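You operate a simulated robot arm through the tools that you are given. There is no shell and no other tool.

You are at the controls of a simulated robot arm. One attempt, no reset.

JOB
Change the water in the green vase, then stand it on the mantel.
Fine: old water into the grey bowl, vase back where it stood, fresh from the jug with the green band, about half full; jug back; the other vase stays. Set down upright: what you pick out, jug with a green band.

Only the result counts: the job must be done as asked and must still hold three seconds after the hand-in. Knocking over, shifting, dropping, spilling or breaking anything else fails it.

ROBOT AND FRAMES
A 7-joint arm with a two-finger parallel gripper, fixed in place. Base frame: the origin is on the floor under the middle of its stand, x ahead of it, y to its left, z up. Lengths are in m, angles in degrees, forces in N, time in s.
With the tool pointing down near the work surface it reaches from about 0.16 to 0.68 m from the base axis. Its first joint turns from -66.0 to 66.0 degrees. Payload 2.4 kg.
The TCP is the grasp point between the finger pads, 0.03 m short of the fingertips. In the tool frame z runs along the fingers and y along their closing line. Largest opening 0.094 m; finger width 0.028, thickness 0.01; the body of the gripper, 0.05 by 0.096 m, starts 0.055 m behind the TCP.
Orientation is that of the tool frame in the base frame, as [roll, pitch, yaw] about the fixed x, y, z axes, in that order (R = Rz(yaw) Ry(pitch) Rx(roll)). With the fingers straight down and closing along the base's y, the tool's x points along the base's -x, its y along +y and its z along -z.

CONTROLS
- The arm moves only by the tool move_arm. Its argument "motion" is one flat list of numbers, 7 for each row, row after row: the turn, a rotation vector about the tool's x, y, z in degrees, then the shift along the tool's x, y, z in m, then the closure, from 0 (fully open) to 1 (shut). In form: [wx, wy, wz, tx, ty, tz, hand, wx, wy, wz, tx, ty, tz, hand, ...]. A call has 1 to 20 rows; each row shifts and turns the commanded pose from where the row before left it, along the tool's axes as they then stand. Rows are played at 5 a second. More than 0.05 m and 8.6 degrees between two rows, or a gripper value outside its range, and nothing of the call is played. A pose out of reach is approached as far as the arm can. The call stops where the force on the tool passes 40 N (or 10 N more than at its start, if that is more) or the arm is blocked; 0.2 s more then pass. Each finger travels about 0.153 m/s and halts on what it meets, pressing with about 38 N; the grip force reading is that of the motor and also rises with nothing between the fingers. The clock runs only during rows and for 0.2 s after the last one: add rows that do not move to give the fingers time. The reply holds the time, the measured pose of the TCP, the force on the tool along the base axes, the opening and the grip force, in the units named above and with some noise, with the torque about the TCP (base axes, N m) and any sound that the robot's microphone picked up, and new pictures: "show" is both (left out), scene, wrist or none.
- Cameras (640 x 400 px; columns grow to the right, rows downward): "scene" is fixed at [0.0512, 0.484, 1.4627]; the picture's right is [-0.63, -0.77, 0.00], its down [-0.32, 0.26, -0.91] and it looks along [0.71, -0.58, -0.41] (base axes); focal length 295 px, centre (320, 200). "wrist" rides on the gripper at [0.076, 0.014, -0.102] in the tool frame; the picture's right is [-0.18, 0.98, 0.00], its down [-0.75, -0.14, -0.64] and it looks along [-0.63, -0.12, 0.77] (tool axes); focal length 243 px, centre (320, 200). There is no depth. A picture from a camera that has moved, and an enlarged one, comes with that camera's place and axes in the base frame and with its lens.
- inspect(camera, box): a new picture of the part [left, top, right, bottom] of that camera's present view, enlarged. No time passes.
- job_done(): hands the job in; it is judged then, once.

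Nothing tells you positions but the pictures and the camera data. Unless the task says otherwise, let go and move clear before handing in.

The tools are called after ">>>" as name(argument=value, ...) on one line, values as JSON. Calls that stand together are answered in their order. move_arm: Moves the arm, as the interface text tells. Its arguments: {"type":"object","properties":{"motion":{"type":"array","items":{"type":"number"}},"show":{"type":"string","enum":["both","scene","wrist","none"]}},"required":["motion"]} The other tools are called the same way: inspect (camera, box) takes an enlarged picture of a part of a camera's view; job_done () hands the job in.

At the start:

```text
t: 0.0
ee_pos: [0.3173, 0.0552, 1.3272]
tcp_rot: [-180.0, 0.0, -179.9]
contact_force: [0.2, 0.3, -1.2]
wrist_torque: [0.01, 0.01, 0.02]
width: 0.0939
finger_force: 0.0
```

scene: 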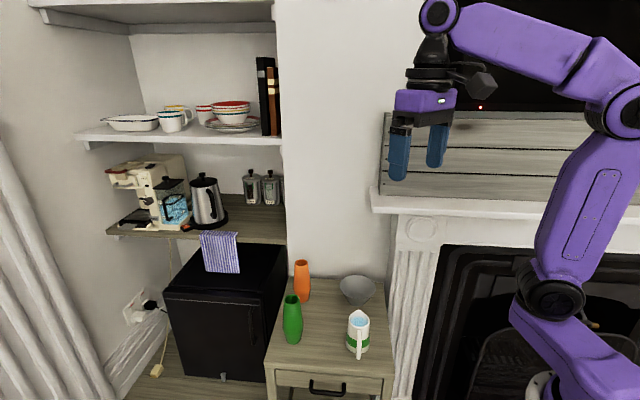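
wrist: 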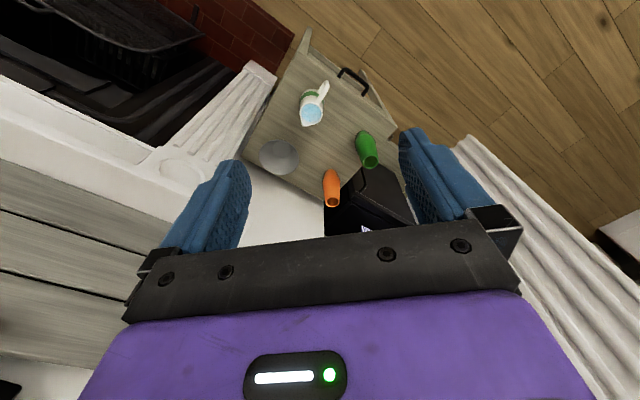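

I see a small table with an orange vase, a green vase, a grey bowl and a green-banded jug, with the mantel to the right of it. I'll enlarge the views first to locate everything.

>>> inspect(camera="scene", box=[250, 240, 410, 400])

>>> inspect(camera="wrist", box=[230, 60, 430, 220])

>>> inspect(camera="scene", box=[360, 90, 640, 265])

```text
2.50 times, centred on (330, 320) of scene
camera zoom: at [0.0512, 0.484, 1.4627], right [-0.63, -0.77, 0.0], down [-0.32, 0.26, -0.91], along [0.71, -0.58, -0.41], focal length 738 px, centre (295, -100)
```

zoom: 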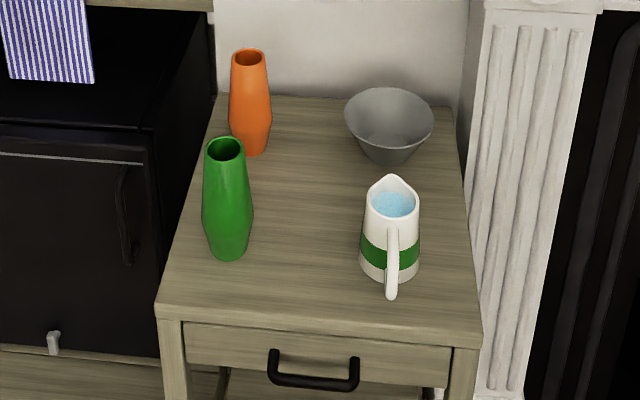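

```text
2.50 times, centred on (330, 140) of wrist
camera zoom: at [0.2412, 0.0699, 1.429], right [0.18, 0.98, 0.0], down [0.75, -0.14, 0.64], along [0.63, -0.12, -0.77], focal length 606 px, centre (295, 350)
```

zoom: 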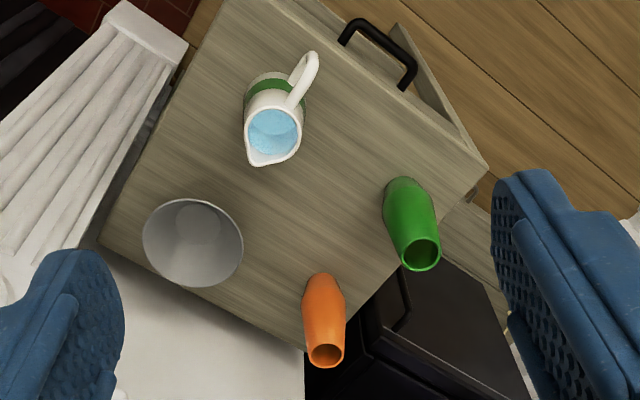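

```text
2.29 times, centred on (500, 178) of scene
camera zoom: at [0.0512, 0.484, 1.4627], right [-0.63, -0.77, 0.0], down [-0.32, 0.26, -0.91], along [0.71, -0.58, -0.41], focal length 675 px, centre (-91, 251)
```

zoom: 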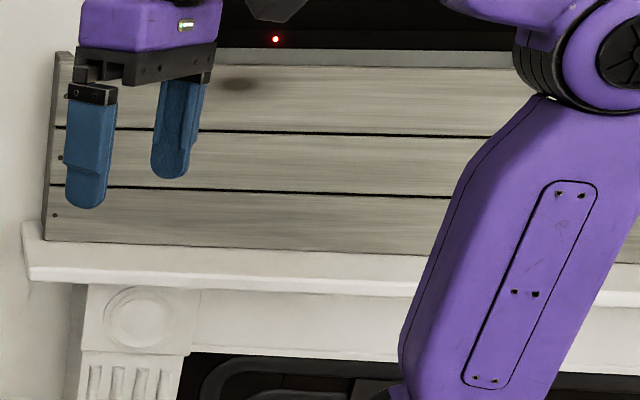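

The table top sits at about z=0.70. I estimate the green vase at (0.595, 0.141), the jug at (0.462, 0.007) with its handle toward the table front, and the bowl at (0.586, -0.119). I'll lower the arm in free space to get a closer look at the jug.

>>> move_arm(motion=[0, 0, 0, 0, 0, 0.04, 0, 0, 0, 0, 0, 0, 0.04, 0, 0, 0, 0, 0, 0, 0.04, 0, 0, 0, 0, 0, 0, 0.04, 0, 0, 0, 0, 0, 0, 0.04, 0, 0, 0, 0, 0, 0, 0.04, 0, 0, 0, 0, 0, 0, 0.04, 0, 0, 0, 0, 0, 0, 0.04, 0, 0, 0, 0, 0, 0, 0.04, 0], show="both")

```text
t: 2.0
ee_pos: [0.3162, 0.054, 0.9651]
tcp_rot: [-180.0, -0.1, 179.9]
contact_force: [-0.1, 0.4, 0.1]
wrist_torque: [0.0, 0.03, 0.02]
width: 0.0938
finger_force: 0.0
camera wrist: at [0.2409, 0.0679, 1.0677], right [0.18, 0.98, 0.0], down [0.75, -0.14, 0.64], along [0.63, -0.12, -0.77], focal length 243 px, centre (320, 200)
```

scene: 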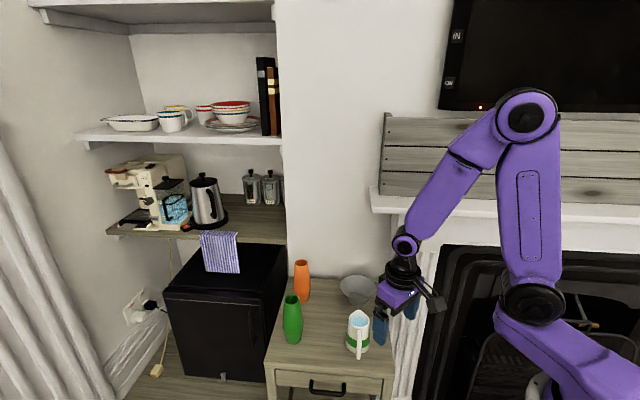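
wrist: 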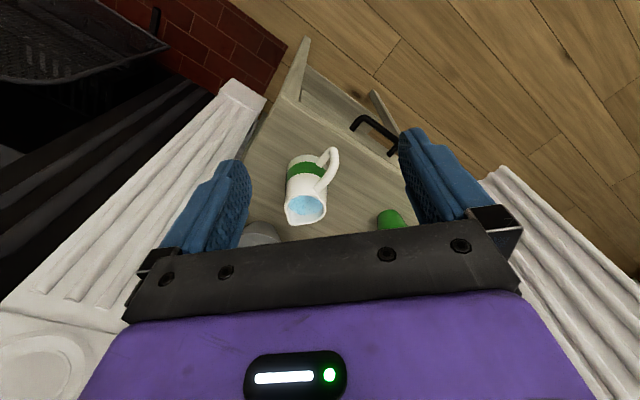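

The jug is now visible from close up, with its handle on the right and spout on the left. I'll enlarge it to measure the handle gap and the water level.

>>> inspect(camera="wrist", box=[260, 130, 380, 240])

>>> inspect(camera="scene", box=[330, 290, 400, 370])

>>> inspect(camera="scene", box=[360, 100, 640, 260])

>>> inspect(camera="scene", box=[270, 250, 330, 350])

```text
3.64 times, centred on (320, 185) of wrist
camera zoom: at [0.2409, 0.0679, 1.0677], right [0.18, 0.98, 0.0], down [0.75, -0.14, 0.64], along [0.63, -0.12, -0.77], focal length 882 px, centre (320, 254)
```

zoom: 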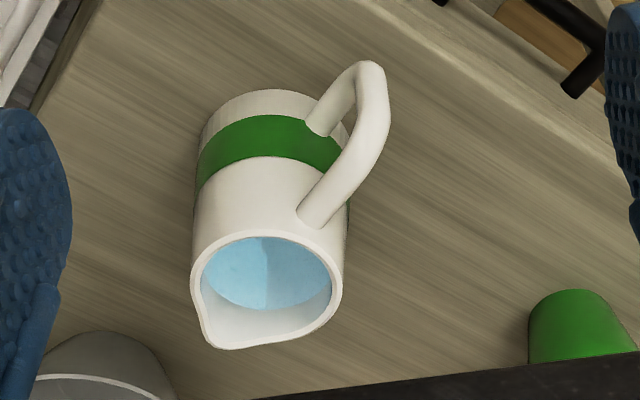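

```text
5.00 times, centred on (365, 330) of scene
camera zoom: at [0.0511, 0.484, 1.4627], right [-0.63, -0.77, 0.0], down [-0.32, 0.26, -0.91], along [0.71, -0.58, -0.41], focal length 1477 px, centre (95, -450)
```

zoom: 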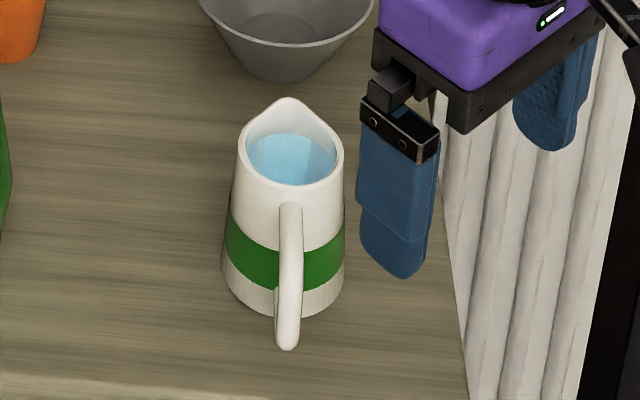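

```text
2.29 times, centred on (500, 180) of scene
camera zoom: at [0.0511, 0.484, 1.4627], right [-0.63, -0.77, 0.0], down [-0.32, 0.26, -0.91], along [0.71, -0.58, -0.41], focal length 675 px, centre (-91, 246)
```

zoom: 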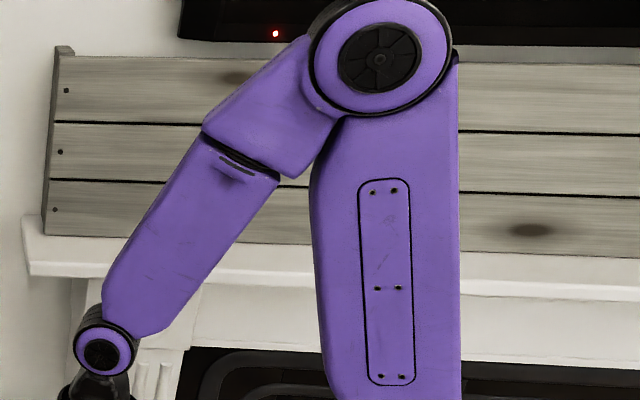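

```text
4.00 times, centred on (300, 300) of scene
camera zoom: at [0.0511, 0.484, 1.4627], right [-0.63, -0.77, 0.0], down [-0.32, 0.26, -0.91], along [0.71, -0.58, -0.41], focal length 1181 px, centre (400, -200)
```

zoom: 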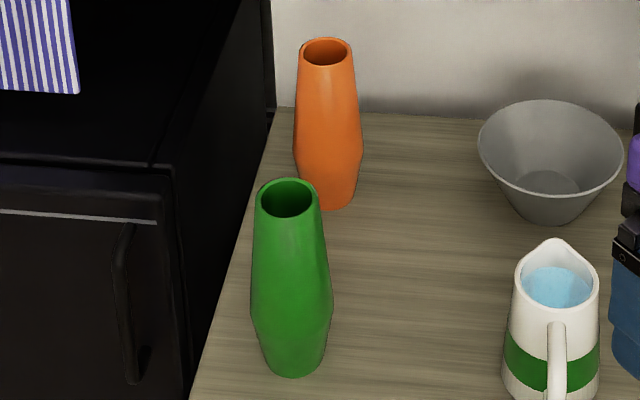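

The jug's handle stands out about 7 cm from its axis, with a gap wide enough for a finger. The mantel is still unmeasured, so I'll rise and turn the wrist camera toward it.

>>> move_arm(motion=[0, 0, 0, 0, 0, -0.04, 0, 0, 0, 0, 0, 0, -0.04, 0, 0, 0, 0, 0, 0, -0.04, 0, 0, 0, 6, 0, 0, -0.04, 0, 0, 0, 6, 0, 0, -0.04, 0, 0, 0, 6, 0, 0, -0.04, 0, 0, 0, 6, 0, 0, -0.04, 0, 0, 0, 6, 0, 0, -0.04, 0, 0, 0, 6, 0, 0, -0.04, 0, 0, 0, 6, 0, 0, -0.02, 0, 0, 0, 0, 0, 0, 0, 0], show="both")

```text
t: 4.4
ee_pos: [0.3161, 0.0556, 1.3482]
tcp_rot: [180.0, -0.1, 137.9]
contact_force: [-0.4, -0.4, -0.5]
wrist_torque: [-0.03, 0.02, -0.01]
width: 0.094
finger_force: 0.0
camera wrist: at [0.2697, 0.1169, 1.4502], right [0.8, 0.61, 0.0], down [0.46, -0.61, 0.64], along [0.39, -0.51, -0.77], focal length 243 px, centre (320, 200)
```

scene: 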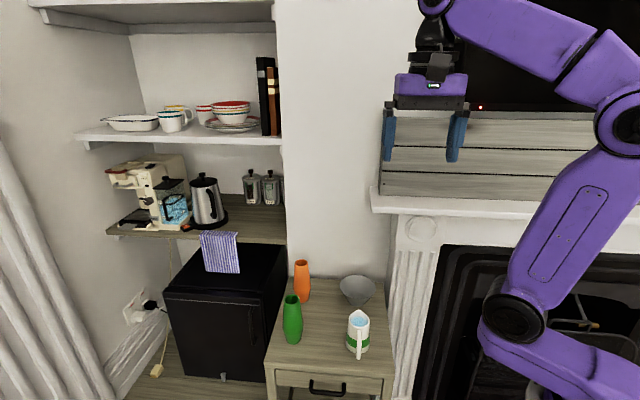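
wrist: 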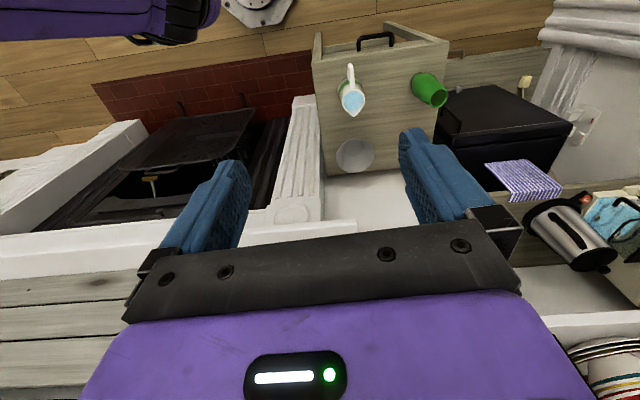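

The mantel shelf is now the white strip at the lower left of the wrist view. I'll enlarge it in both cameras to measure its edges.

>>> inspect(camera="wrist", box=[0, 150, 240, 300])

>>> inspect(camera="wrist", box=[220, 140, 460, 260])

>>> inspect(camera="scene", box=[360, 100, 500, 240])

>>> inspect(camera="scene", box=[480, 100, 640, 240])

```text
2.67 times, centred on (120, 225) of wrist
camera zoom: at [0.2697, 0.1169, 1.4502], right [0.8, 0.61, 0.0], down [0.46, -0.61, 0.64], along [0.39, -0.51, -0.77], focal length 647 px, centre (853, 133)
```

zoom: 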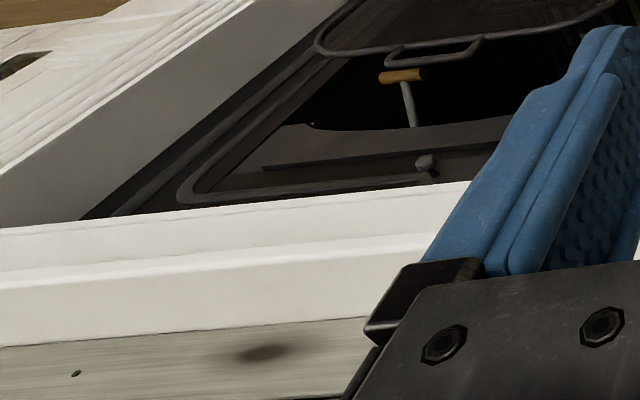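

```text
2.67 times, centred on (340, 200) of wrist
camera zoom: at [0.2697, 0.1169, 1.4502], right [0.8, 0.61, 0.0], down [0.46, -0.61, 0.64], along [0.39, -0.51, -0.77], focal length 647 px, centre (267, 200)
```

zoom: 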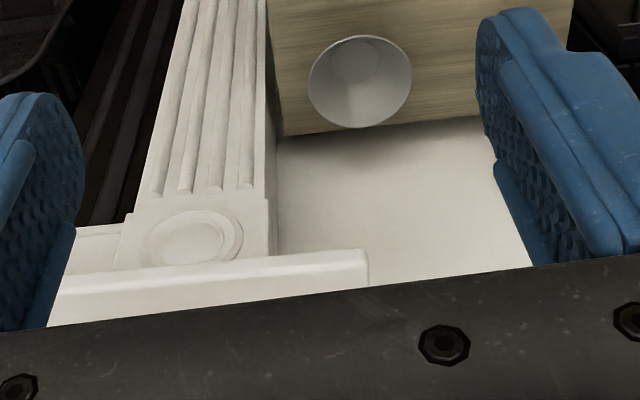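

```text
2.86 times, centred on (430, 170) of scene
camera zoom: at [0.0512, 0.484, 1.4627], right [-0.63, -0.77, 0.0], down [-0.32, 0.26, -0.91], along [0.71, -0.58, -0.41], focal length 844 px, centre (6, 286)
```

zoom: 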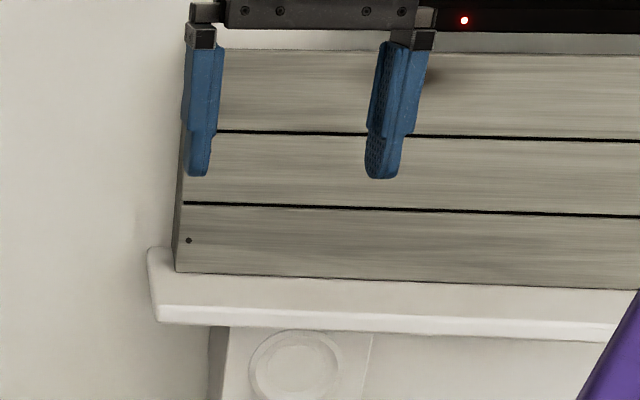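

```text
2.86 times, centred on (560, 170) of scene
camera zoom: at [0.0512, 0.484, 1.4627], right [-0.63, -0.77, 0.0], down [-0.32, 0.26, -0.91], along [0.71, -0.58, -0.41], focal length 844 px, centre (-366, 286)
```

zoom: 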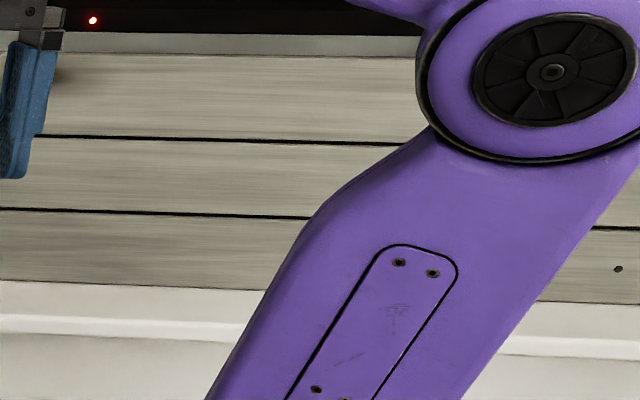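

The mantel's top is at z≈1.09 and its usable depth runs from about 0.486 m to 0.582 m out along the wall normal. Before touching anything I'll test the wrist's roll range in free space, because the camera must sit above the hand for a level side grasp.

>>> move_arm(motion=[0, 0, 8, 0, 0, 0.01, 0, 0, 0, 8, 0, 0, 0.01, 0, 0, 0, 8, 0, 0, 0.01, 0, 0, 0, 8, 0, 0, 0.01, 0, 0, 0, 8, 0, 0, 0.01, 0, 0, 0, 8, 0, 0, 0.01, 0, 0, 0, 8, 0, 0, 0.01, 0, 0, 0, 8, 0, 0, 0.01, 0, 0, 0, 8, 0, 0, 0.01, 0, 0, 0, 8, 0, 0, 0.01, 0, 0, 0, 8, 0, 0, 0.01, 0, 0, 0, 8, 0, 0, 0.01, 0, 0, 0, 8, 0, 0, 0.01, 0, 0, 0, 8, 0, 0, 0.01, 0, 0, 0, 8, 0, 0, 0.01, 0, 0, 0, 8, 0, 0, 0.01, 0, 0, 0, 8, 0, 0, 0.01, 0, 0, 0, 0, 0, 0, 0, 0], show="both")

```text
t: 8.2
ee_pos: [0.3158, 0.0553, 1.1766]
tcp_rot: [180.0, 0.0, 2.0]
contact_force: [-1.0, 0.3, -1.2]
wrist_torque: [0.06, 0.01, -0.01]
width: 0.0942
finger_force: 0.2
camera wrist: at [0.3932, 0.0433, 1.2791], right [-0.15, -0.99, 0.0], down [-0.76, 0.12, 0.64], along [-0.63, 0.1, -0.77], focal length 243 px, centre (320, 200)
```

scene: 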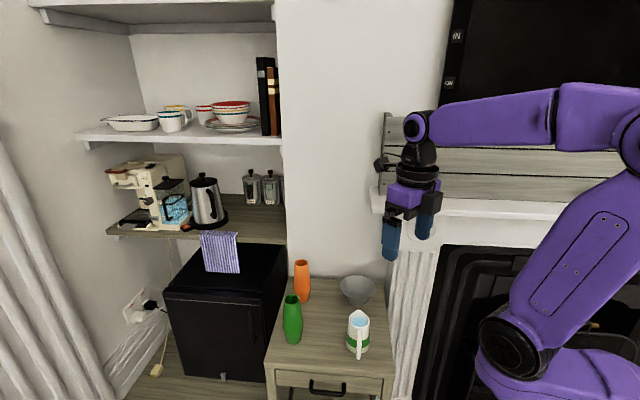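
wrist: 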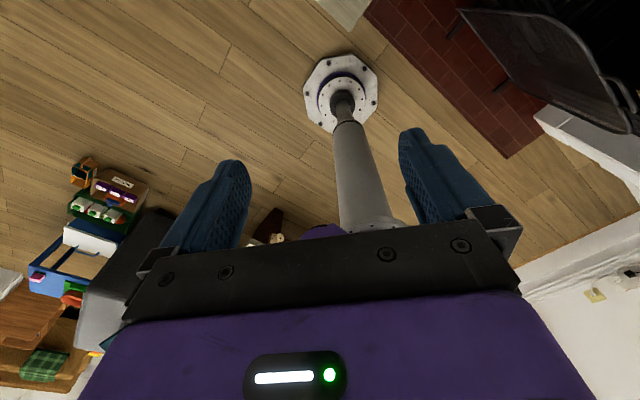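

The wrist reached the camera-away orientation without trouble. Next I'll test how much further it rolls in the pouring direction, still in free space.

>>> move_arm(motion=[0, 0, 8, 0, 0, 0, 0, 0, 0, 8, 0, 0, 0, 0, 0, 0, 8, 0, 0, 0, 0, 0, 0, 8, 0, 0, 0, 0, 0, 0, 8, 0, 0, 0, 0, 0, 0, 8, 0, 0, 0, 0, 0, 0, 8, 0, 0, 0, 0, 0, 0, 8, 0, 0, 0, 0, 0, 0, 8, 0, 0, 0, 0, 0, 0, 8, 0, 0, 0, 0, 0, 0, 8, 0, 0, 0, 0, 0, 0, 8, 0, 0, 0, 0, 0, 0, 8, 0, 0, 0, 0, 0, 0, 8, 0, 0, 0, 0, 0, 0, 8, 0, 0, 0, 0, 0, 0, 0, 0, 0, 0, 0], show="none")

```text
t: 11.5
ee_pos: [0.0843, -0.1081, 1.1329]
tcp_rot: [-179.4, -1.1, -115.8]
contact_force: [2.2, -0.8, 0.4]
wrist_torque: [0.0, 0.07, 0.0]
width: 0.094
finger_force: 0.1
out of reach, approached as far as the arm can: row 2, 3, 4, 5, 6, 7, 8, 9, 11, 12, 13, 14, 15
stopped in row 16: the force on the tool passed its limit at 66 N (the readings are from after the stop); the commanded pose is now the measured one
```

That row ran past the wrist limit: the arm swung toward its own base and stopped on contact. I'll look at both cameras before moving again.

>>> inspect(camera="scene", box=[0, 0, 640, 400])

>>> inspect(camera="wrist", box=[0, 0, 640, 400])

```text
1.00 times, centred on (320, 200) of scene (not enlarged: the box is as wide or as high as the picture)
camera zoom: at [0.0511, 0.484, 1.4627], right [-0.63, -0.77, 0.0], down [-0.32, 0.26, -0.91], along [0.71, -0.58, -0.41], focal length 295 px, centre (320, 200)
```

zoom: 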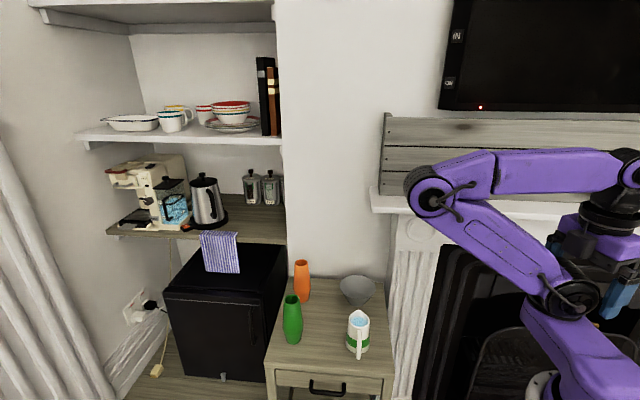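

```text
1.00 times, centred on (320, 200) of wrist (not enlarged: the box is as wide or as high as the picture)
camera zoom: at [0.0388, -0.1682, 1.2377], right [-0.8, 0.6, -0.01], down [0.46, 0.63, 0.63], along [0.38, 0.5, -0.78], focal length 243 px, centre (320, 200)
```

zoom: 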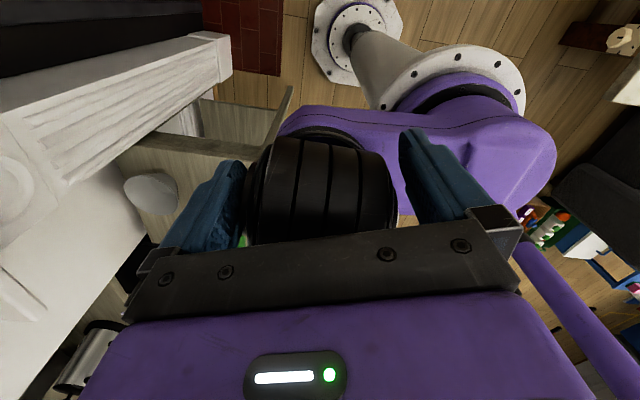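

The fingers ended up around the arm's own elbow; nothing in the room was touched. I'll back straight up, away from the elbow, in small steps.

>>> move_arm(motion=[0, 0, 0, 0, 0, -0.02, 0, 0, 0, 0, 0, 0, -0.02, 0, 0, 0, 0, 0, 0, -0.02, 0, 0, 0, 0, 0, 0, -0.02, 0, 0, 0, 0, 0, 0, -0.02, 0, 0, 0, 0, 0, 0, -0.02, 0], show="both")

```text
t: 12.9
ee_pos: [0.0829, -0.1071, 1.2528]
tcp_rot: [-179.6, -1.1, -116.1]
contact_force: [0.8, -1.0, 0.7]
wrist_torque: [0.02, -0.02, 0.0]
width: 0.0937
finger_force: 0.1
camera wrist: at [0.0374, -0.1658, 1.3568], right [-0.8, 0.6, -0.01], down [0.46, 0.63, 0.63], along [0.38, 0.5, -0.78], focal length 243 px, centre (320, 200)
```

scene: 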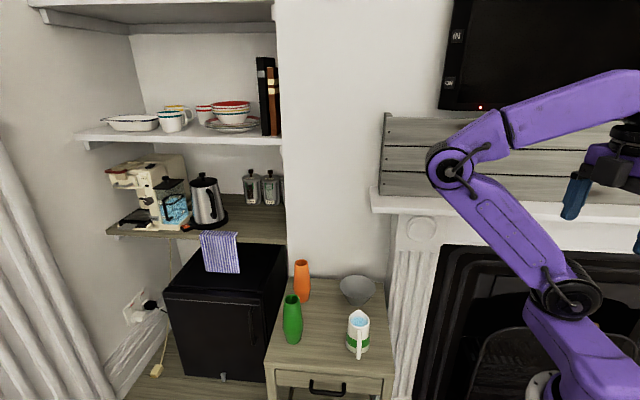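
wrist: 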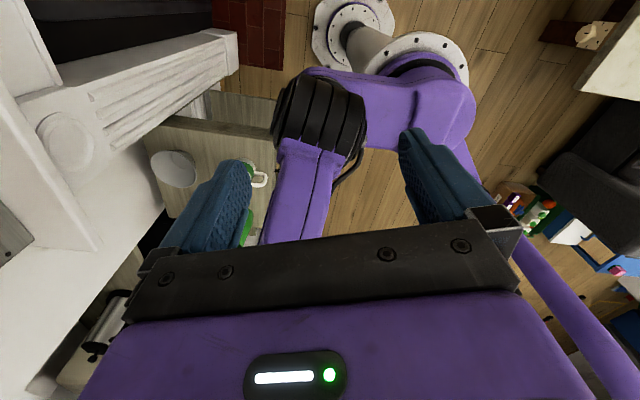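

The fingers are clear of the elbow. I'll rise further, then unwind the wrist while checking pictures.

>>> move_arm(motion=[0, 0, 0, 0, 0, -0.03, 0, 0, 0, 0, 0, 0, -0.03, 0, 0, 0, 0, 0, 0, -0.03, 0, 0, 0, 0, 0, 0, -0.03, 0, 0, 0, -6, 0, 0, 0, 0, 0, 0, -6, 0, 0, 0, 0, 0, 0, -6, 0, 0, 0, 0, 0, 0, -6, 0, 0, 0, 0], show="both")

```text
t: 14.7
ee_pos: [0.0616, -0.1036, 1.3386]
tcp_rot: [179.9, -1.2, -91.9]
contact_force: [-0.5, -0.4, 0.3]
wrist_torque: [-0.01, -0.01, 0.01]
width: 0.094
finger_force: 0.0
out of reach, approached as far as the arm can: row 3, 4
camera wrist: at [0.0449, -0.177, 1.4426], right [-0.98, 0.22, 0.0], down [0.17, 0.76, 0.63], along [0.14, 0.61, -0.78], focal length 243 px, centre (320, 200)
```

scene: 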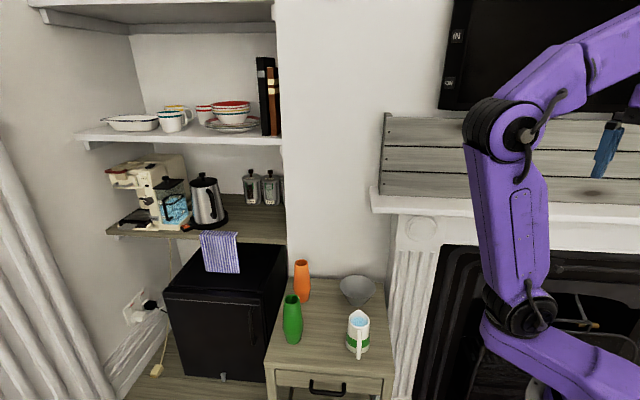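
wrist: 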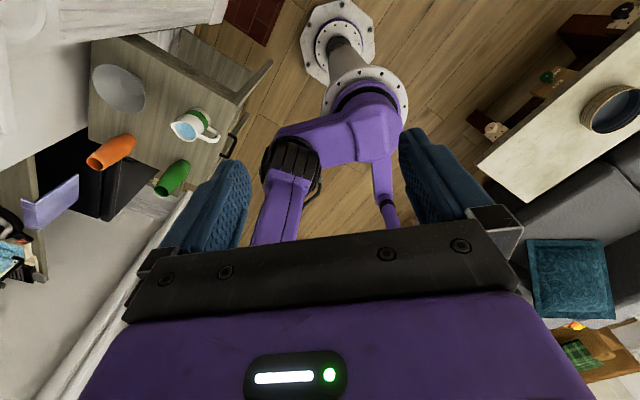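

The arm is upright and clear. I'll move the tool forward and keep unwinding toward the working area.

>>> move_arm(motion=[0, 0, 0, 0, -0.03, 0, 0, 0, 0, 0, 0, -0.03, 0, 0, 0, 0, 0, 0, -0.03, 0, 0, 0, 0, -8, -0.01, -0.03, 0, 0, 0, 0, -8, -0.01, -0.03, 0, 0, 0, 0, -8, -0.01, -0.03, 0, 0, 0, 0, -8, 0, -0.03, 0, 0, 0, 0, -8, 0, -0.02, 0, 0, 0, 0, -8, 0, 0, 0, 0, 0, 0, -8, 0, 0, 0, 0, 0, 0, -8, 0, 0, 0, 0], show="both")

```text
t: 17.1
ee_pos: [0.1783, -0.0675, 1.2902]
tcp_rot: [178.9, -0.6, -27.8]
contact_force: [-0.6, -0.2, 0.4]
wrist_torque: [-0.01, -0.01, 0.0]
width: 0.0939
finger_force: 0.0
out of reach, approached as far as the arm can: row 2, 3, 4, 5, 6, 7
camera wrist: at [0.2403, -0.1138, 1.3939], right [-0.62, -0.78, 0.02], down [-0.6, 0.49, 0.63], along [-0.5, 0.38, -0.78], focal length 243 px, centre (320, 200)
```

scene: 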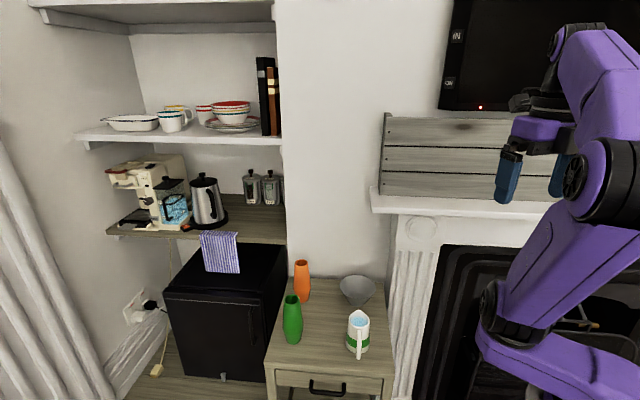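
wrist: 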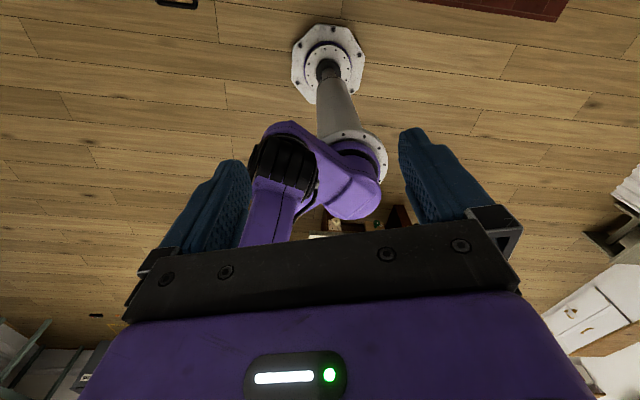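

The arm is back in a normal posture. I'll return to the working area first, then unwind the wrist to its start orientation.

>>> move_arm(motion=[0, 0, 0, 0.011, -0.029, 0.01, 0, 0, 0, 0, 0.011, -0.029, 0.01, 0, 0, 0, 0, 0.011, -0.029, 0.01, 0, 0, 0, 0, 0.011, -0.029, 0.01, 0, 0, 0, 0, 0.011, -0.029, 0.01, 0, 0, 0, 0, 0.011, -0.029, 0.01, 0, 0, 0, -8, 0, 0, 0, 0, 0, 0, -8, 0, 0, 0, 0, 0, 0, -8, 0, 0, 0, 0, 0, 0, -8, 0, 0, 0, 0], show="scene")

>>> move_arm(motion=[0, 0, -8.5, 0, 0, 0, 0, 0, 0, -8.5, 0, 0, 0, 0, 0, 0, -8.5, 0, 0, 0, 0, 0, 0, -8.5, 0, 0, 0, 0, 0, 0, -8.5, 0, 0, 0, 0, 0, 0, -8.5, 0, 0, 0, 0, 0, 0, -8.5, 0, 0, 0, 0, 0, 0, -8.5, 0, 0, 0, 0, 0, 0, -8.5, 0, 0, 0, 0, 0, 0, -8.5, 0, 0, 0, 0, 0, 0, -8.5, 0, 0, 0, 0, 0, 0, -8.5, 0, 0, 0, 0, 0, 0, -8.5, 0, 0, 0, 0, 0, 0, -8.5, 0, 0, 0, 0, 0, 0, -8.5, 0, 0, 0, 0, 0, 0, -8.5, 0, 0, 0, 0, 0, 0, -8.5, 0, 0, 0, 0, 0, 0, -8.5, 0, 0, 0, 0, 0, 0, -8.5, 0, 0, 0, 0, 0, 0, 0, 0, 0, 0, 0], show="scene")

```text
t: 19.3
ee_pos: [0.262, -0.029, 1.2311]
tcp_rot: [178.8, 0.0, 4.2]
contact_force: [0.2, 0.4, 0.2]
wrist_torque: [0.02, 0.01, -0.03]
width: 0.094
finger_force: 0.0
out of reach, approached as far as the arm can: row 3, 4, 5, 6
```

scene: 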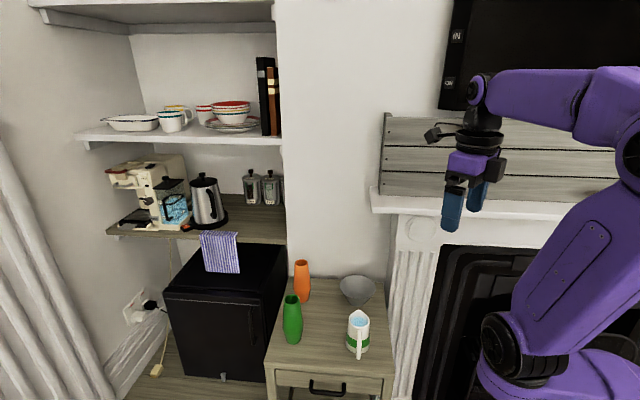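

```text
t: 23.5
ee_pos: [0.2615, -0.0275, 1.2306]
tcp_rot: [-178.8, 0.3, 165.8]
contact_force: [0.4, -0.5, -0.1]
wrist_torque: [0.02, -0.01, 0.0]
width: 0.0939
finger_force: 0.0
```

scene: 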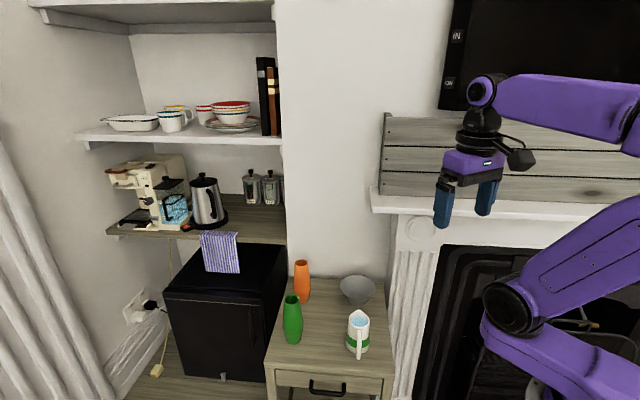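

The wrist is back near its start orientation. I'll test the other roll direction in smaller batches so I can stop before any limit.

>>> move_arm(motion=[0, 0, -8, 0, 0, 0, 0, 0, 0, -8, 0, 0, 0, 0, 0, 0, -8, 0, 0, 0, 0, 0, 0, -8, 0, 0, 0, 0, 0, 0, -8, 0, 0, 0, 0, 0, 0, -8, 0, 0, 0, 0, 0, 0, -8, 0, 0, 0, 0, 0, 0, -8, 0, 0, 0, 0, 0, 0, -8, 0, 0, 0, 0, 0, 0, -8, 0, 0, 0, 0, 0, 0, -8, 0, 0, 0, 0, 0, 0, -8, 0, 0, 0, 0, 0, 0, -8, 0, 0, 0, 0], show="none")

>>> move_arm(motion=[0, 0, -8, 0, 0, 0, 0, 0, 0, -8, 0, 0, 0, 0, 0, 0, -8, 0, 0, 0, 0], show="none")

```text
t: 26.3
ee_pos: [0.2627, -0.0286, 1.2309]
tcp_rot: [-179.9, -1.1, -90.4]
contact_force: [-1.0, -0.1, 0.2]
wrist_torque: [0.0, 0.0, 0.02]
width: 0.0941
finger_force: 0.0
```

```text
t: 27.1
ee_pos: [0.2622, -0.0297, 1.2305]
tcp_rot: [179.5, -1.1, -66.3]
contact_force: [0.2, -0.3, 0.6]
wrist_torque: [-0.01, 0.02, -0.03]
width: 0.094
finger_force: 0.1
```

No limit met so far. I'll continue in short batches.

>>> move_arm(motion=[0, 0, -8, 0, 0, 0, 0, 0, 0, -8, 0, 0, 0, 0, 0, 0, -8, 0, 0, 0, 0], show="none")

>>> move_arm(motion=[0, 0, -8, 0, 0, 0, 0, 0, 0, -8, 0, 0, 0, 0], show="none")

```text
t: 27.9
ee_pos: [0.2613, -0.0295, 1.2319]
tcp_rot: [179.1, -0.8, -42.3]
contact_force: [-0.1, 0.0, -0.3]
wrist_torque: [0.0, 0.01, -0.03]
width: 0.0938
finger_force: 0.0
```

```text
t: 28.5
ee_pos: [0.2618, -0.0287, 1.2313]
tcp_rot: [178.9, -0.5, -26.3]
contact_force: [0.0, -0.5, 0.8]
wrist_torque: [0.01, -0.02, -0.01]
width: 0.0943
finger_force: 0.0
```

Still fine at a yaw of -26°. I'll go three more small steps toward 0.

>>> move_arm(motion=[0, 0, -8, 0, 0, 0, 0], show="none")

>>> move_arm(motion=[0, 0, -8, 0, 0, 0, 0], show="none")

>>> move_arm(motion=[0, 0, -8, 0, 0, 0, 0], show="none")

```text
t: 28.9
ee_pos: [0.2615, -0.0288, 1.2307]
tcp_rot: [178.8, -0.4, -18.5]
contact_force: [-0.8, -0.9, -0.1]
wrist_torque: [0.01, 0.04, 0.0]
width: 0.0941
finger_force: 0.0
```

```text
t: 29.3
ee_pos: [0.2611, -0.0288, 1.2306]
tcp_rot: [178.8, -0.1, -10.4]
contact_force: [-0.3, 0.4, 0.5]
wrist_torque: [0.0, 0.01, 0.02]
width: 0.0939
finger_force: 0.1
```

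```text
t: 29.7
ee_pos: [0.2616, -0.0291, 1.2304]
tcp_rot: [178.7, 0.0, -2.2]
contact_force: [-0.8, 0.3, 0.5]
wrist_torque: [0.01, 0.02, 0.03]
width: 0.094
finger_force: 0.1
```

Roll range is fine from this side, so the hand can take the camera-up side grasp and still roll in the pouring direction. I'll move out over the table's left side and tilt the tool toward horizontal, well above everything.

>>> move_arm(motion=[0, 0, 0, 0.03, -0.0214, 0.0257, 0, 0, 0, 0, 0.03, -0.0214, 0.0257, 0, 0, 0, 0, 0.03, -0.0214, 0.0257, 0, 0, 0, 0, 0.03, -0.0214, 0.0257, 0, 0, 0, 0, 0.03, -0.0214, 0.0257, 0, 0, 0, 0, 0.03, -0.0214, 0.0257, 0, 0, 0, 0, 0.03, -0.0214, 0.0257, 0], show="none")

>>> move_arm(motion=[0, 8, 0, 0, 0, 0, 0, 0, 8, 0, 0, 0, 0, 0, 0, 8, 0, 0, 0, 0, 0, 0, 8, 0, 0, 0, 0, 0], show="both")

```text
t: 31.3
ee_pos: [0.4805, 0.1091, 1.0492]
tcp_rot: [178.9, -0.1, -2.5]
contact_force: [0.0, -0.7, 0.0]
wrist_torque: [0.0, 0.01, -0.03]
width: 0.0939
finger_force: 0.1
```

```text
t: 32.3
ee_pos: [0.4773, 0.1097, 1.0474]
tcp_rot: [178.6, -32.1, -1.7]
contact_force: [-0.2, 0.0, -0.1]
wrist_torque: [0.02, -0.03, 0.03]
width: 0.094
finger_force: 0.1
camera wrist: at [0.4881, 0.0969, 1.1755], right [-0.2, -0.98, -0.08], down [-0.97, 0.18, 0.14], along [-0.12, 0.1, -0.99], focal length 243 px, centre (320, 200)
```

scene: 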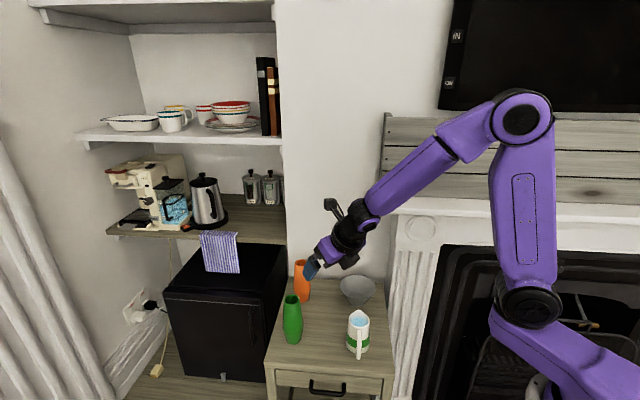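
wrist: 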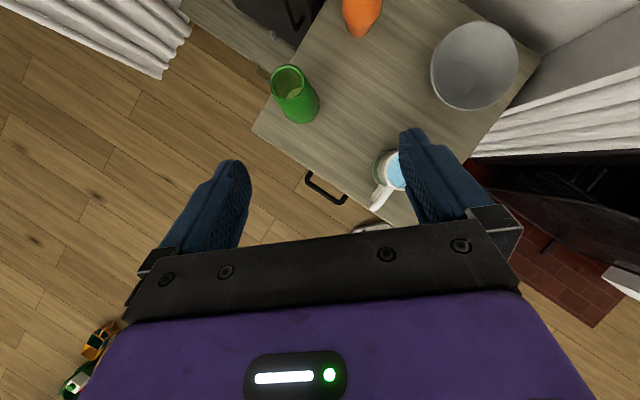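

The camera now looks straight down on the table, which is good for locating things and looking into the vase. I'll enlarge the vase, jug and bowl.

>>> inspect(camera="wrist", box=[250, 50, 350, 140])

>>> inspect(camera="wrist", box=[230, 0, 550, 240])

```text
4.44 times, centred on (300, 95) of wrist
camera zoom: at [0.4881, 0.0969, 1.1755], right [-0.2, -0.98, -0.08], down [-0.97, 0.18, 0.14], along [-0.12, 0.1, -0.99], focal length 1078 px, centre (409, 667)
```

zoom: 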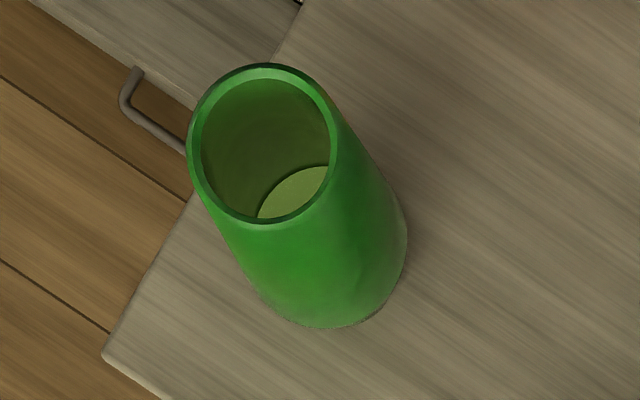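

```text
1.67 times, centred on (390, 120) of wrist
camera zoom: at [0.4881, 0.0969, 1.1755], right [-0.2, -0.98, -0.08], down [-0.97, 0.18, 0.14], along [-0.12, 0.1, -0.99], focal length 404 px, centre (203, 333)
```

zoom: 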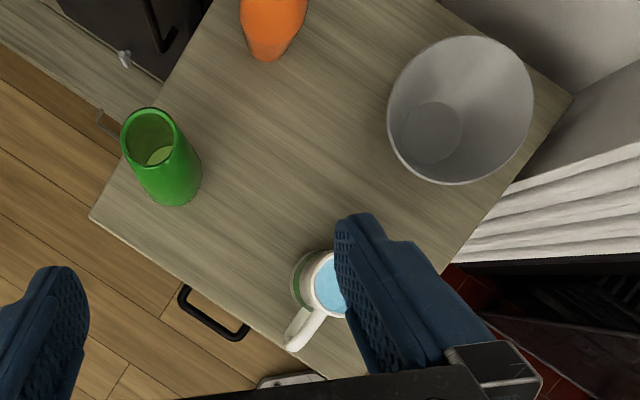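

The vase axis is at about (0.596, 0.140) and there's old water near its bottom. I'll finish tilting the tool to about 15° below horizontal, then do a dry run of the pouring roll near the bowl with an empty gripper.

>>> move_arm(motion=[0, 8, 0, 0, 0, 0, 0, 0, 8, 0, 0, 0, 0, 0, 0, 8, 0, 0, 0, 0, 0, 0, 8, 0, 0, 0, 0, 0, 0, 8, 0, 0, 0, 0, 0, 0, 3, 0, 0, 0, 0, 0, 0, 0, 0, 0, 0, 0, 0], show="both")

```text
t: 33.9
ee_pos: [0.4774, 0.1071, 1.0479]
tcp_rot: [175.4, -75.1, 2.0]
contact_force: [0.4, 0.3, 0.5]
wrist_torque: [-0.03, -0.02, 0.0]
width: 0.0941
finger_force: 0.1
camera wrist: at [0.3984, 0.0986, 1.1475], right [-0.09, -0.98, -0.16], down [-0.81, 0.16, -0.57], along [0.58, 0.08, -0.81], focal length 243 px, centre (320, 200)
```

scene: 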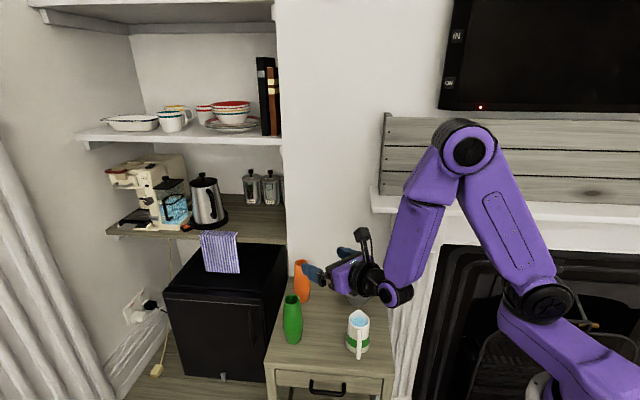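
wrist: 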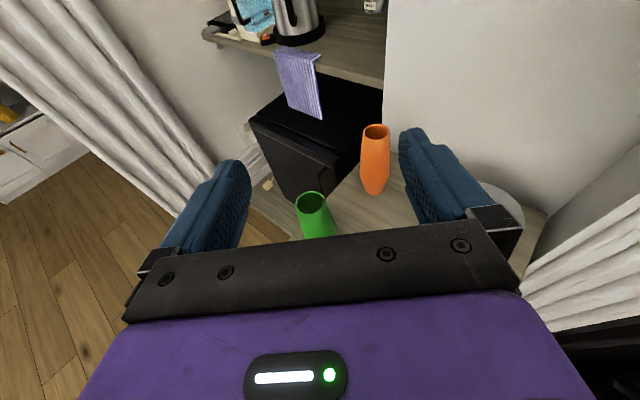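

The arm holds the level pose well. I'll level the small roll error, drop to pouring height and move beside the bowl for the dry-run roll.

>>> move_arm(motion=[0, 0, 1.2, 0, 0, 0, 0, 0, 0, 0, -0.0314, 0, 0.0083, 0, 0, 0, 0, -0.0314, 0, 0.0083, 0, 0, 0, 0, -0.0314, 0, 0.0083, 0, 0, 0, 0, -0.0314, 0, 0.0083, 0, 0, 0, 0, 0.0022, 0.0309, 0.0238, 0, 0, 0, 0, 0.0022, 0.0309, 0.0238, 0, 0, 0, 0, 0.0022, 0.0309, 0.0238, 0, 0, 0, 0, 0.0022, 0.0309, 0.0238, 0, 0, 0, 0, 0.0022, 0.0309, 0.0238, 0, 0, 0, 0, 0, 0, 0, 0], show="both")

```text
t: 36.3
ee_pos: [0.5876, -0.0512, 0.8978]
tcp_rot: [179.6, -75.0, -2.2]
contact_force: [0.0, -0.1, -0.8]
wrist_torque: [-0.01, 0.01, 0.02]
width: 0.094
finger_force: 0.0
camera wrist: at [0.5086, -0.0628, 0.9969], right [-0.09, -0.98, -0.18], down [-0.81, 0.18, -0.56], along [0.58, 0.09, -0.81], focal length 243 px, centre (320, 200)
```

scene: 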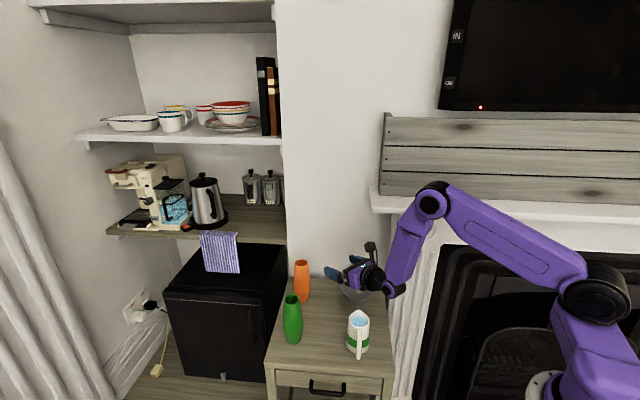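
wrist: 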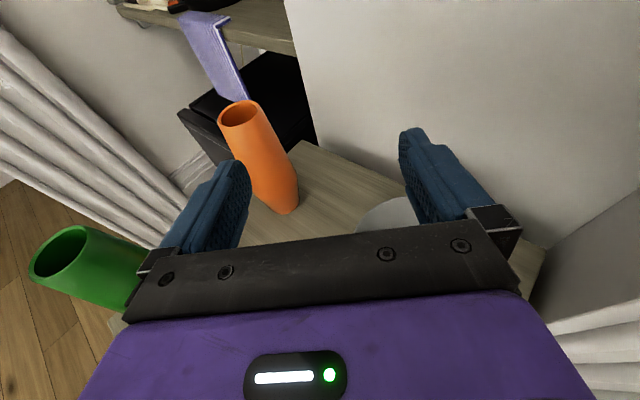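

Pose reached exactly. Now the dry-run roll, first 64°.

>>> move_arm(motion=[2.05, 0, 7.73, 0, 0, 0, 0, 2.05, 0, 7.73, 0, 0, 0, 0, 2.05, 0, 7.73, 0, 0, 0, 0, 2.05, 0, 7.73, 0, 0, 0, 0, 2.05, 0, 7.73, 0, 0, 0, 0, 2.05, 0, 7.73, 0, 0, 0, 0, 2.05, 0, 7.73, 0, 0, 0, 0, 2.05, 0, 7.73, 0, 0, 0, 0], show="both")

```text
t: 38.1
ee_pos: [0.5414, 0.058, 0.9049]
tcp_rot: [-97.3, -25.0, -76.6]
contact_force: [0.0, -0.9, 0.7]
wrist_torque: [-0.01, -0.04, -0.02]
width: 0.0939
finger_force: 0.1
out of reach, approached as far as the arm can: row 1, 2, 3, 4, 5, 6, 7, 8
camera wrist: at [0.4588, -0.0341, 0.9356], right [-0.06, -0.27, -0.96], down [-0.78, 0.61, -0.12], along [0.62, 0.74, -0.25], focal length 243 px, centre (320, 200)
```

scene: 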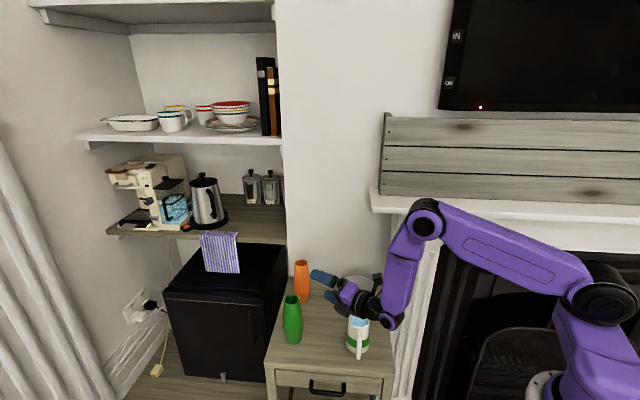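
wrist: 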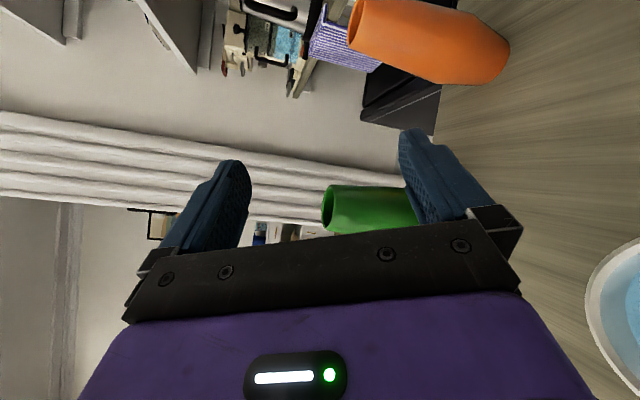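

The roll hit a joint limit right away: orientation followed, but position drifted. I'll roll back and then test the opposite direction to learn which side is limited.

>>> move_arm(motion=[-2.05, 0, -7.73, 0, 0, 0, 0, -2.05, 0, -7.73, 0, 0, 0, 0, -2.05, 0, -7.73, 0, 0, 0, 0, -2.05, 0, -7.73, 0, 0, 0, 0, -2.05, 0, -7.73, 0, 0, 0, 0, -2.05, 0, -7.73, 0, 0, 0, 0, -2.05, 0, -7.73, 0, 0, 0, 0, -2.05, 0, -7.73, 0, 0, 0, 0, 0, 0, 0, 0, 0, 0, 0], show="scene")

>>> move_arm(motion=[-2.05, 0, -7.73, 0, 0, 0, 0, -2.05, 0, -7.73, 0, 0, 0, 0, -2.05, 0, -7.73, 0, 0, 0, 0], show="none")

```text
t: 40.1
ee_pos: [0.5416, 0.058, 0.9043]
tcp_rot: [179.4, -75.0, -2.2]
contact_force: [-0.3, 0.3, 0.3]
wrist_torque: [0.01, -0.03, 0.03]
width: 0.0943
finger_force: 0.0
```

scene: 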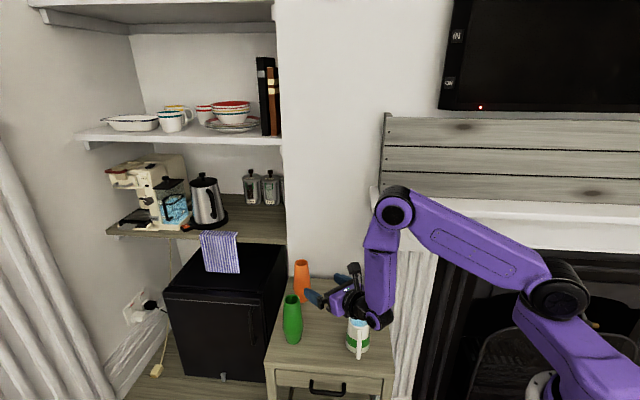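

```text
t: 40.9
ee_pos: [0.5422, 0.0576, 0.9056]
tcp_rot: [120.0, -61.8, 54.0]
contact_force: [0.4, 0.6, -0.6]
wrist_torque: [0.03, 0.01, 0.03]
width: 0.0942
finger_force: 0.0
```

Rolling back worked and the opposite direction is free, so I need to separate a wrist-roll limit from a wrist-bend limit. I'll return to level and then do a pure roll about the finger axis.

>>> move_arm(motion=[2.05, 0, 7.73, 0, 0, 0, 0, 2.05, 0, 7.73, 0, 0, 0, 0, 2.05, 0, 7.73, 0, 0, 0, 0, 0, 0, 0, 0, 0, 0, 0], show="none")

>>> move_arm(motion=[0, 0, 8, 0, 0, 0, 0, 0, 0, 8, 0, 0, 0, 0, 0, 0, 8, 0, 0, 0, 0, 0, 0, 8, 0, 0, 0, 0, 0, 0, 8, 0, 0, 0, 0, 0, 0, 8, 0, 0, 0, 0, 0, 0, 8, 0, 0, 0, 0, 0, 0, 8, 0, 0, 0, 0, 0, 0, 8, 0, 0, 0, 0, 0, 0, 8, 0, 0, 0, 0], show="none")

```text
t: 41.9
ee_pos: [0.542, 0.0586, 0.9046]
tcp_rot: [-179.8, -75.0, -3.1]
contact_force: [0.2, -0.2, -0.5]
wrist_torque: [-0.02, -0.03, -0.02]
width: 0.0942
finger_force: 0.0
```

```text
t: 44.1
ee_pos: [0.5412, 0.0572, 0.9035]
tcp_rot: [-105.2, -9.6, -90.2]
contact_force: [0.1, -0.2, -0.4]
wrist_torque: [0.01, 0.02, -0.04]
width: 0.0941
finger_force: 0.0
```

Pure roll to 80° works here. I'll continue to about 130°.

>>> move_arm(motion=[0, 0, 8, 0, 0, 0, 0, 0, 0, 8, 0, 0, 0, 0, 0, 0, 8, 0, 0, 0, 0, 0, 0, 8, 0, 0, 0, 0, 0, 0, 8, 0, 0, 0, 0, 0, 0, 8, 0, 0, 0, 0], show="both")

```text
t: 45.5
ee_pos: [0.5414, 0.0564, 0.9042]
tcp_rot: [-108.8, 36.6, -104.2]
contact_force: [-1.4, 0.8, -0.2]
wrist_torque: [0.0, 0.01, 0.01]
width: 0.0939
finger_force: 0.0
camera wrist: at [0.4258, 0.0119, 0.8741], right [-0.13, 0.76, -0.64], down [-0.45, 0.53, 0.72], along [0.88, 0.38, 0.27], focal length 243 px, centre (320, 200)
```

scene: 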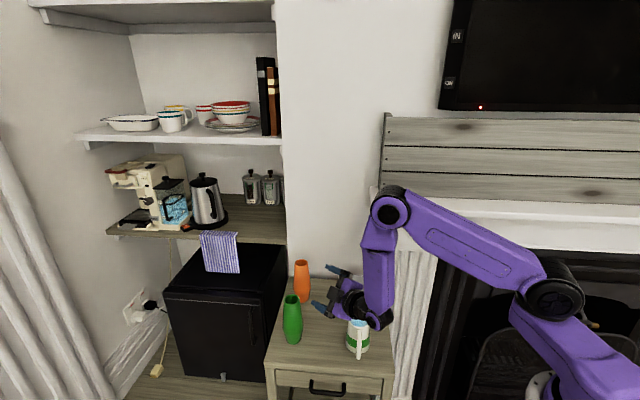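
wrist: 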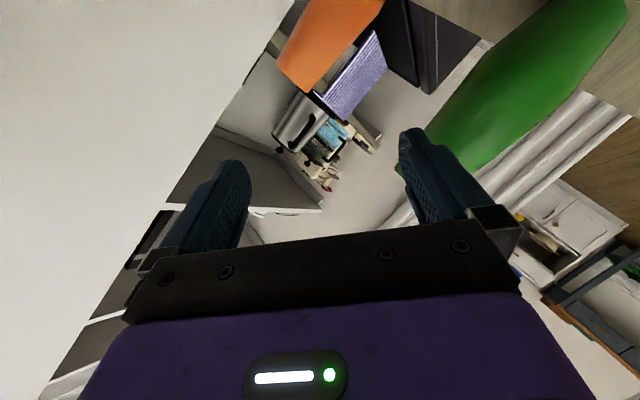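

The wrist can roll 128° freely; only rolls that also swing the arm were the problem, so I'll pour with pure roll about the finger axis. Rolling back to level now.

>>> move_arm(motion=[0, 0, -8, 0, 0, 0, 0, 0, 0, -8, 0, 0, 0, 0, 0, 0, -8, 0, 0, 0, 0, 0, 0, -8, 0, 0, 0, 0, 0, 0, -8, 0, 0, 0, 0, 0, 0, -8, 0, 0, 0, 0, 0, 0, -8, 0, 0, 0, 0, 0, 0, -8, 0, 0, 0, 0, 0, 0, -8, 0, 0, 0, 0, 0, 0, -8, 0, 0, 0, 0, 0, 0, -8, 0, 0, 0, 0, 0, 0, -8, 0, 0, 0, 0, 0, 0, -8, 0, 0, 0, 0, 0, 0, -8, 0, 0, 0, 0, 0, 0, -8, 0, 0, 0, 0, 0, 0, -8, 0, 0, 0, 0, 0, 0, 0, 0, 0, 0, 0], show="both")

```text
t: 49.1
ee_pos: [0.5432, 0.0583, 0.9052]
tcp_rot: [179.3, -75.2, -2.1]
contact_force: [-0.2, 0.0, -0.6]
wrist_torque: [0.06, 0.01, -0.01]
width: 0.0939
finger_force: 0.1
camera wrist: at [0.463, 0.0486, 1.0048], right [-0.09, -0.98, -0.17], down [-0.81, 0.18, -0.56], along [0.58, 0.09, -0.81], focal length 243 px, centre (320, 200)
```

scene: 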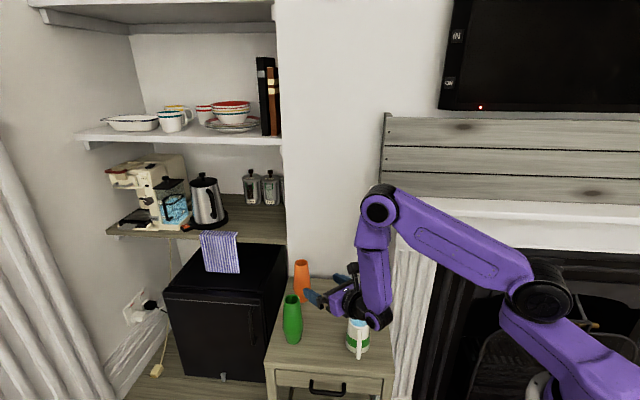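
wrist: 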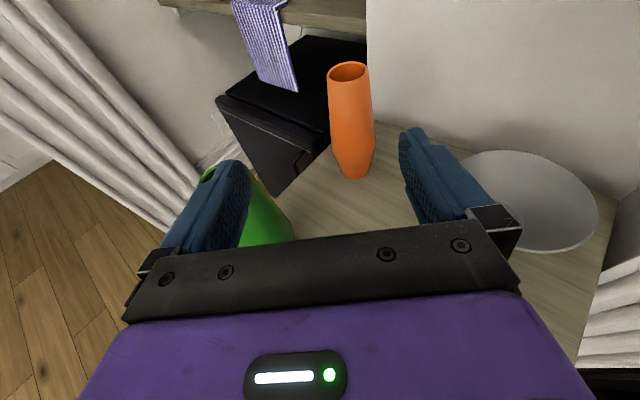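

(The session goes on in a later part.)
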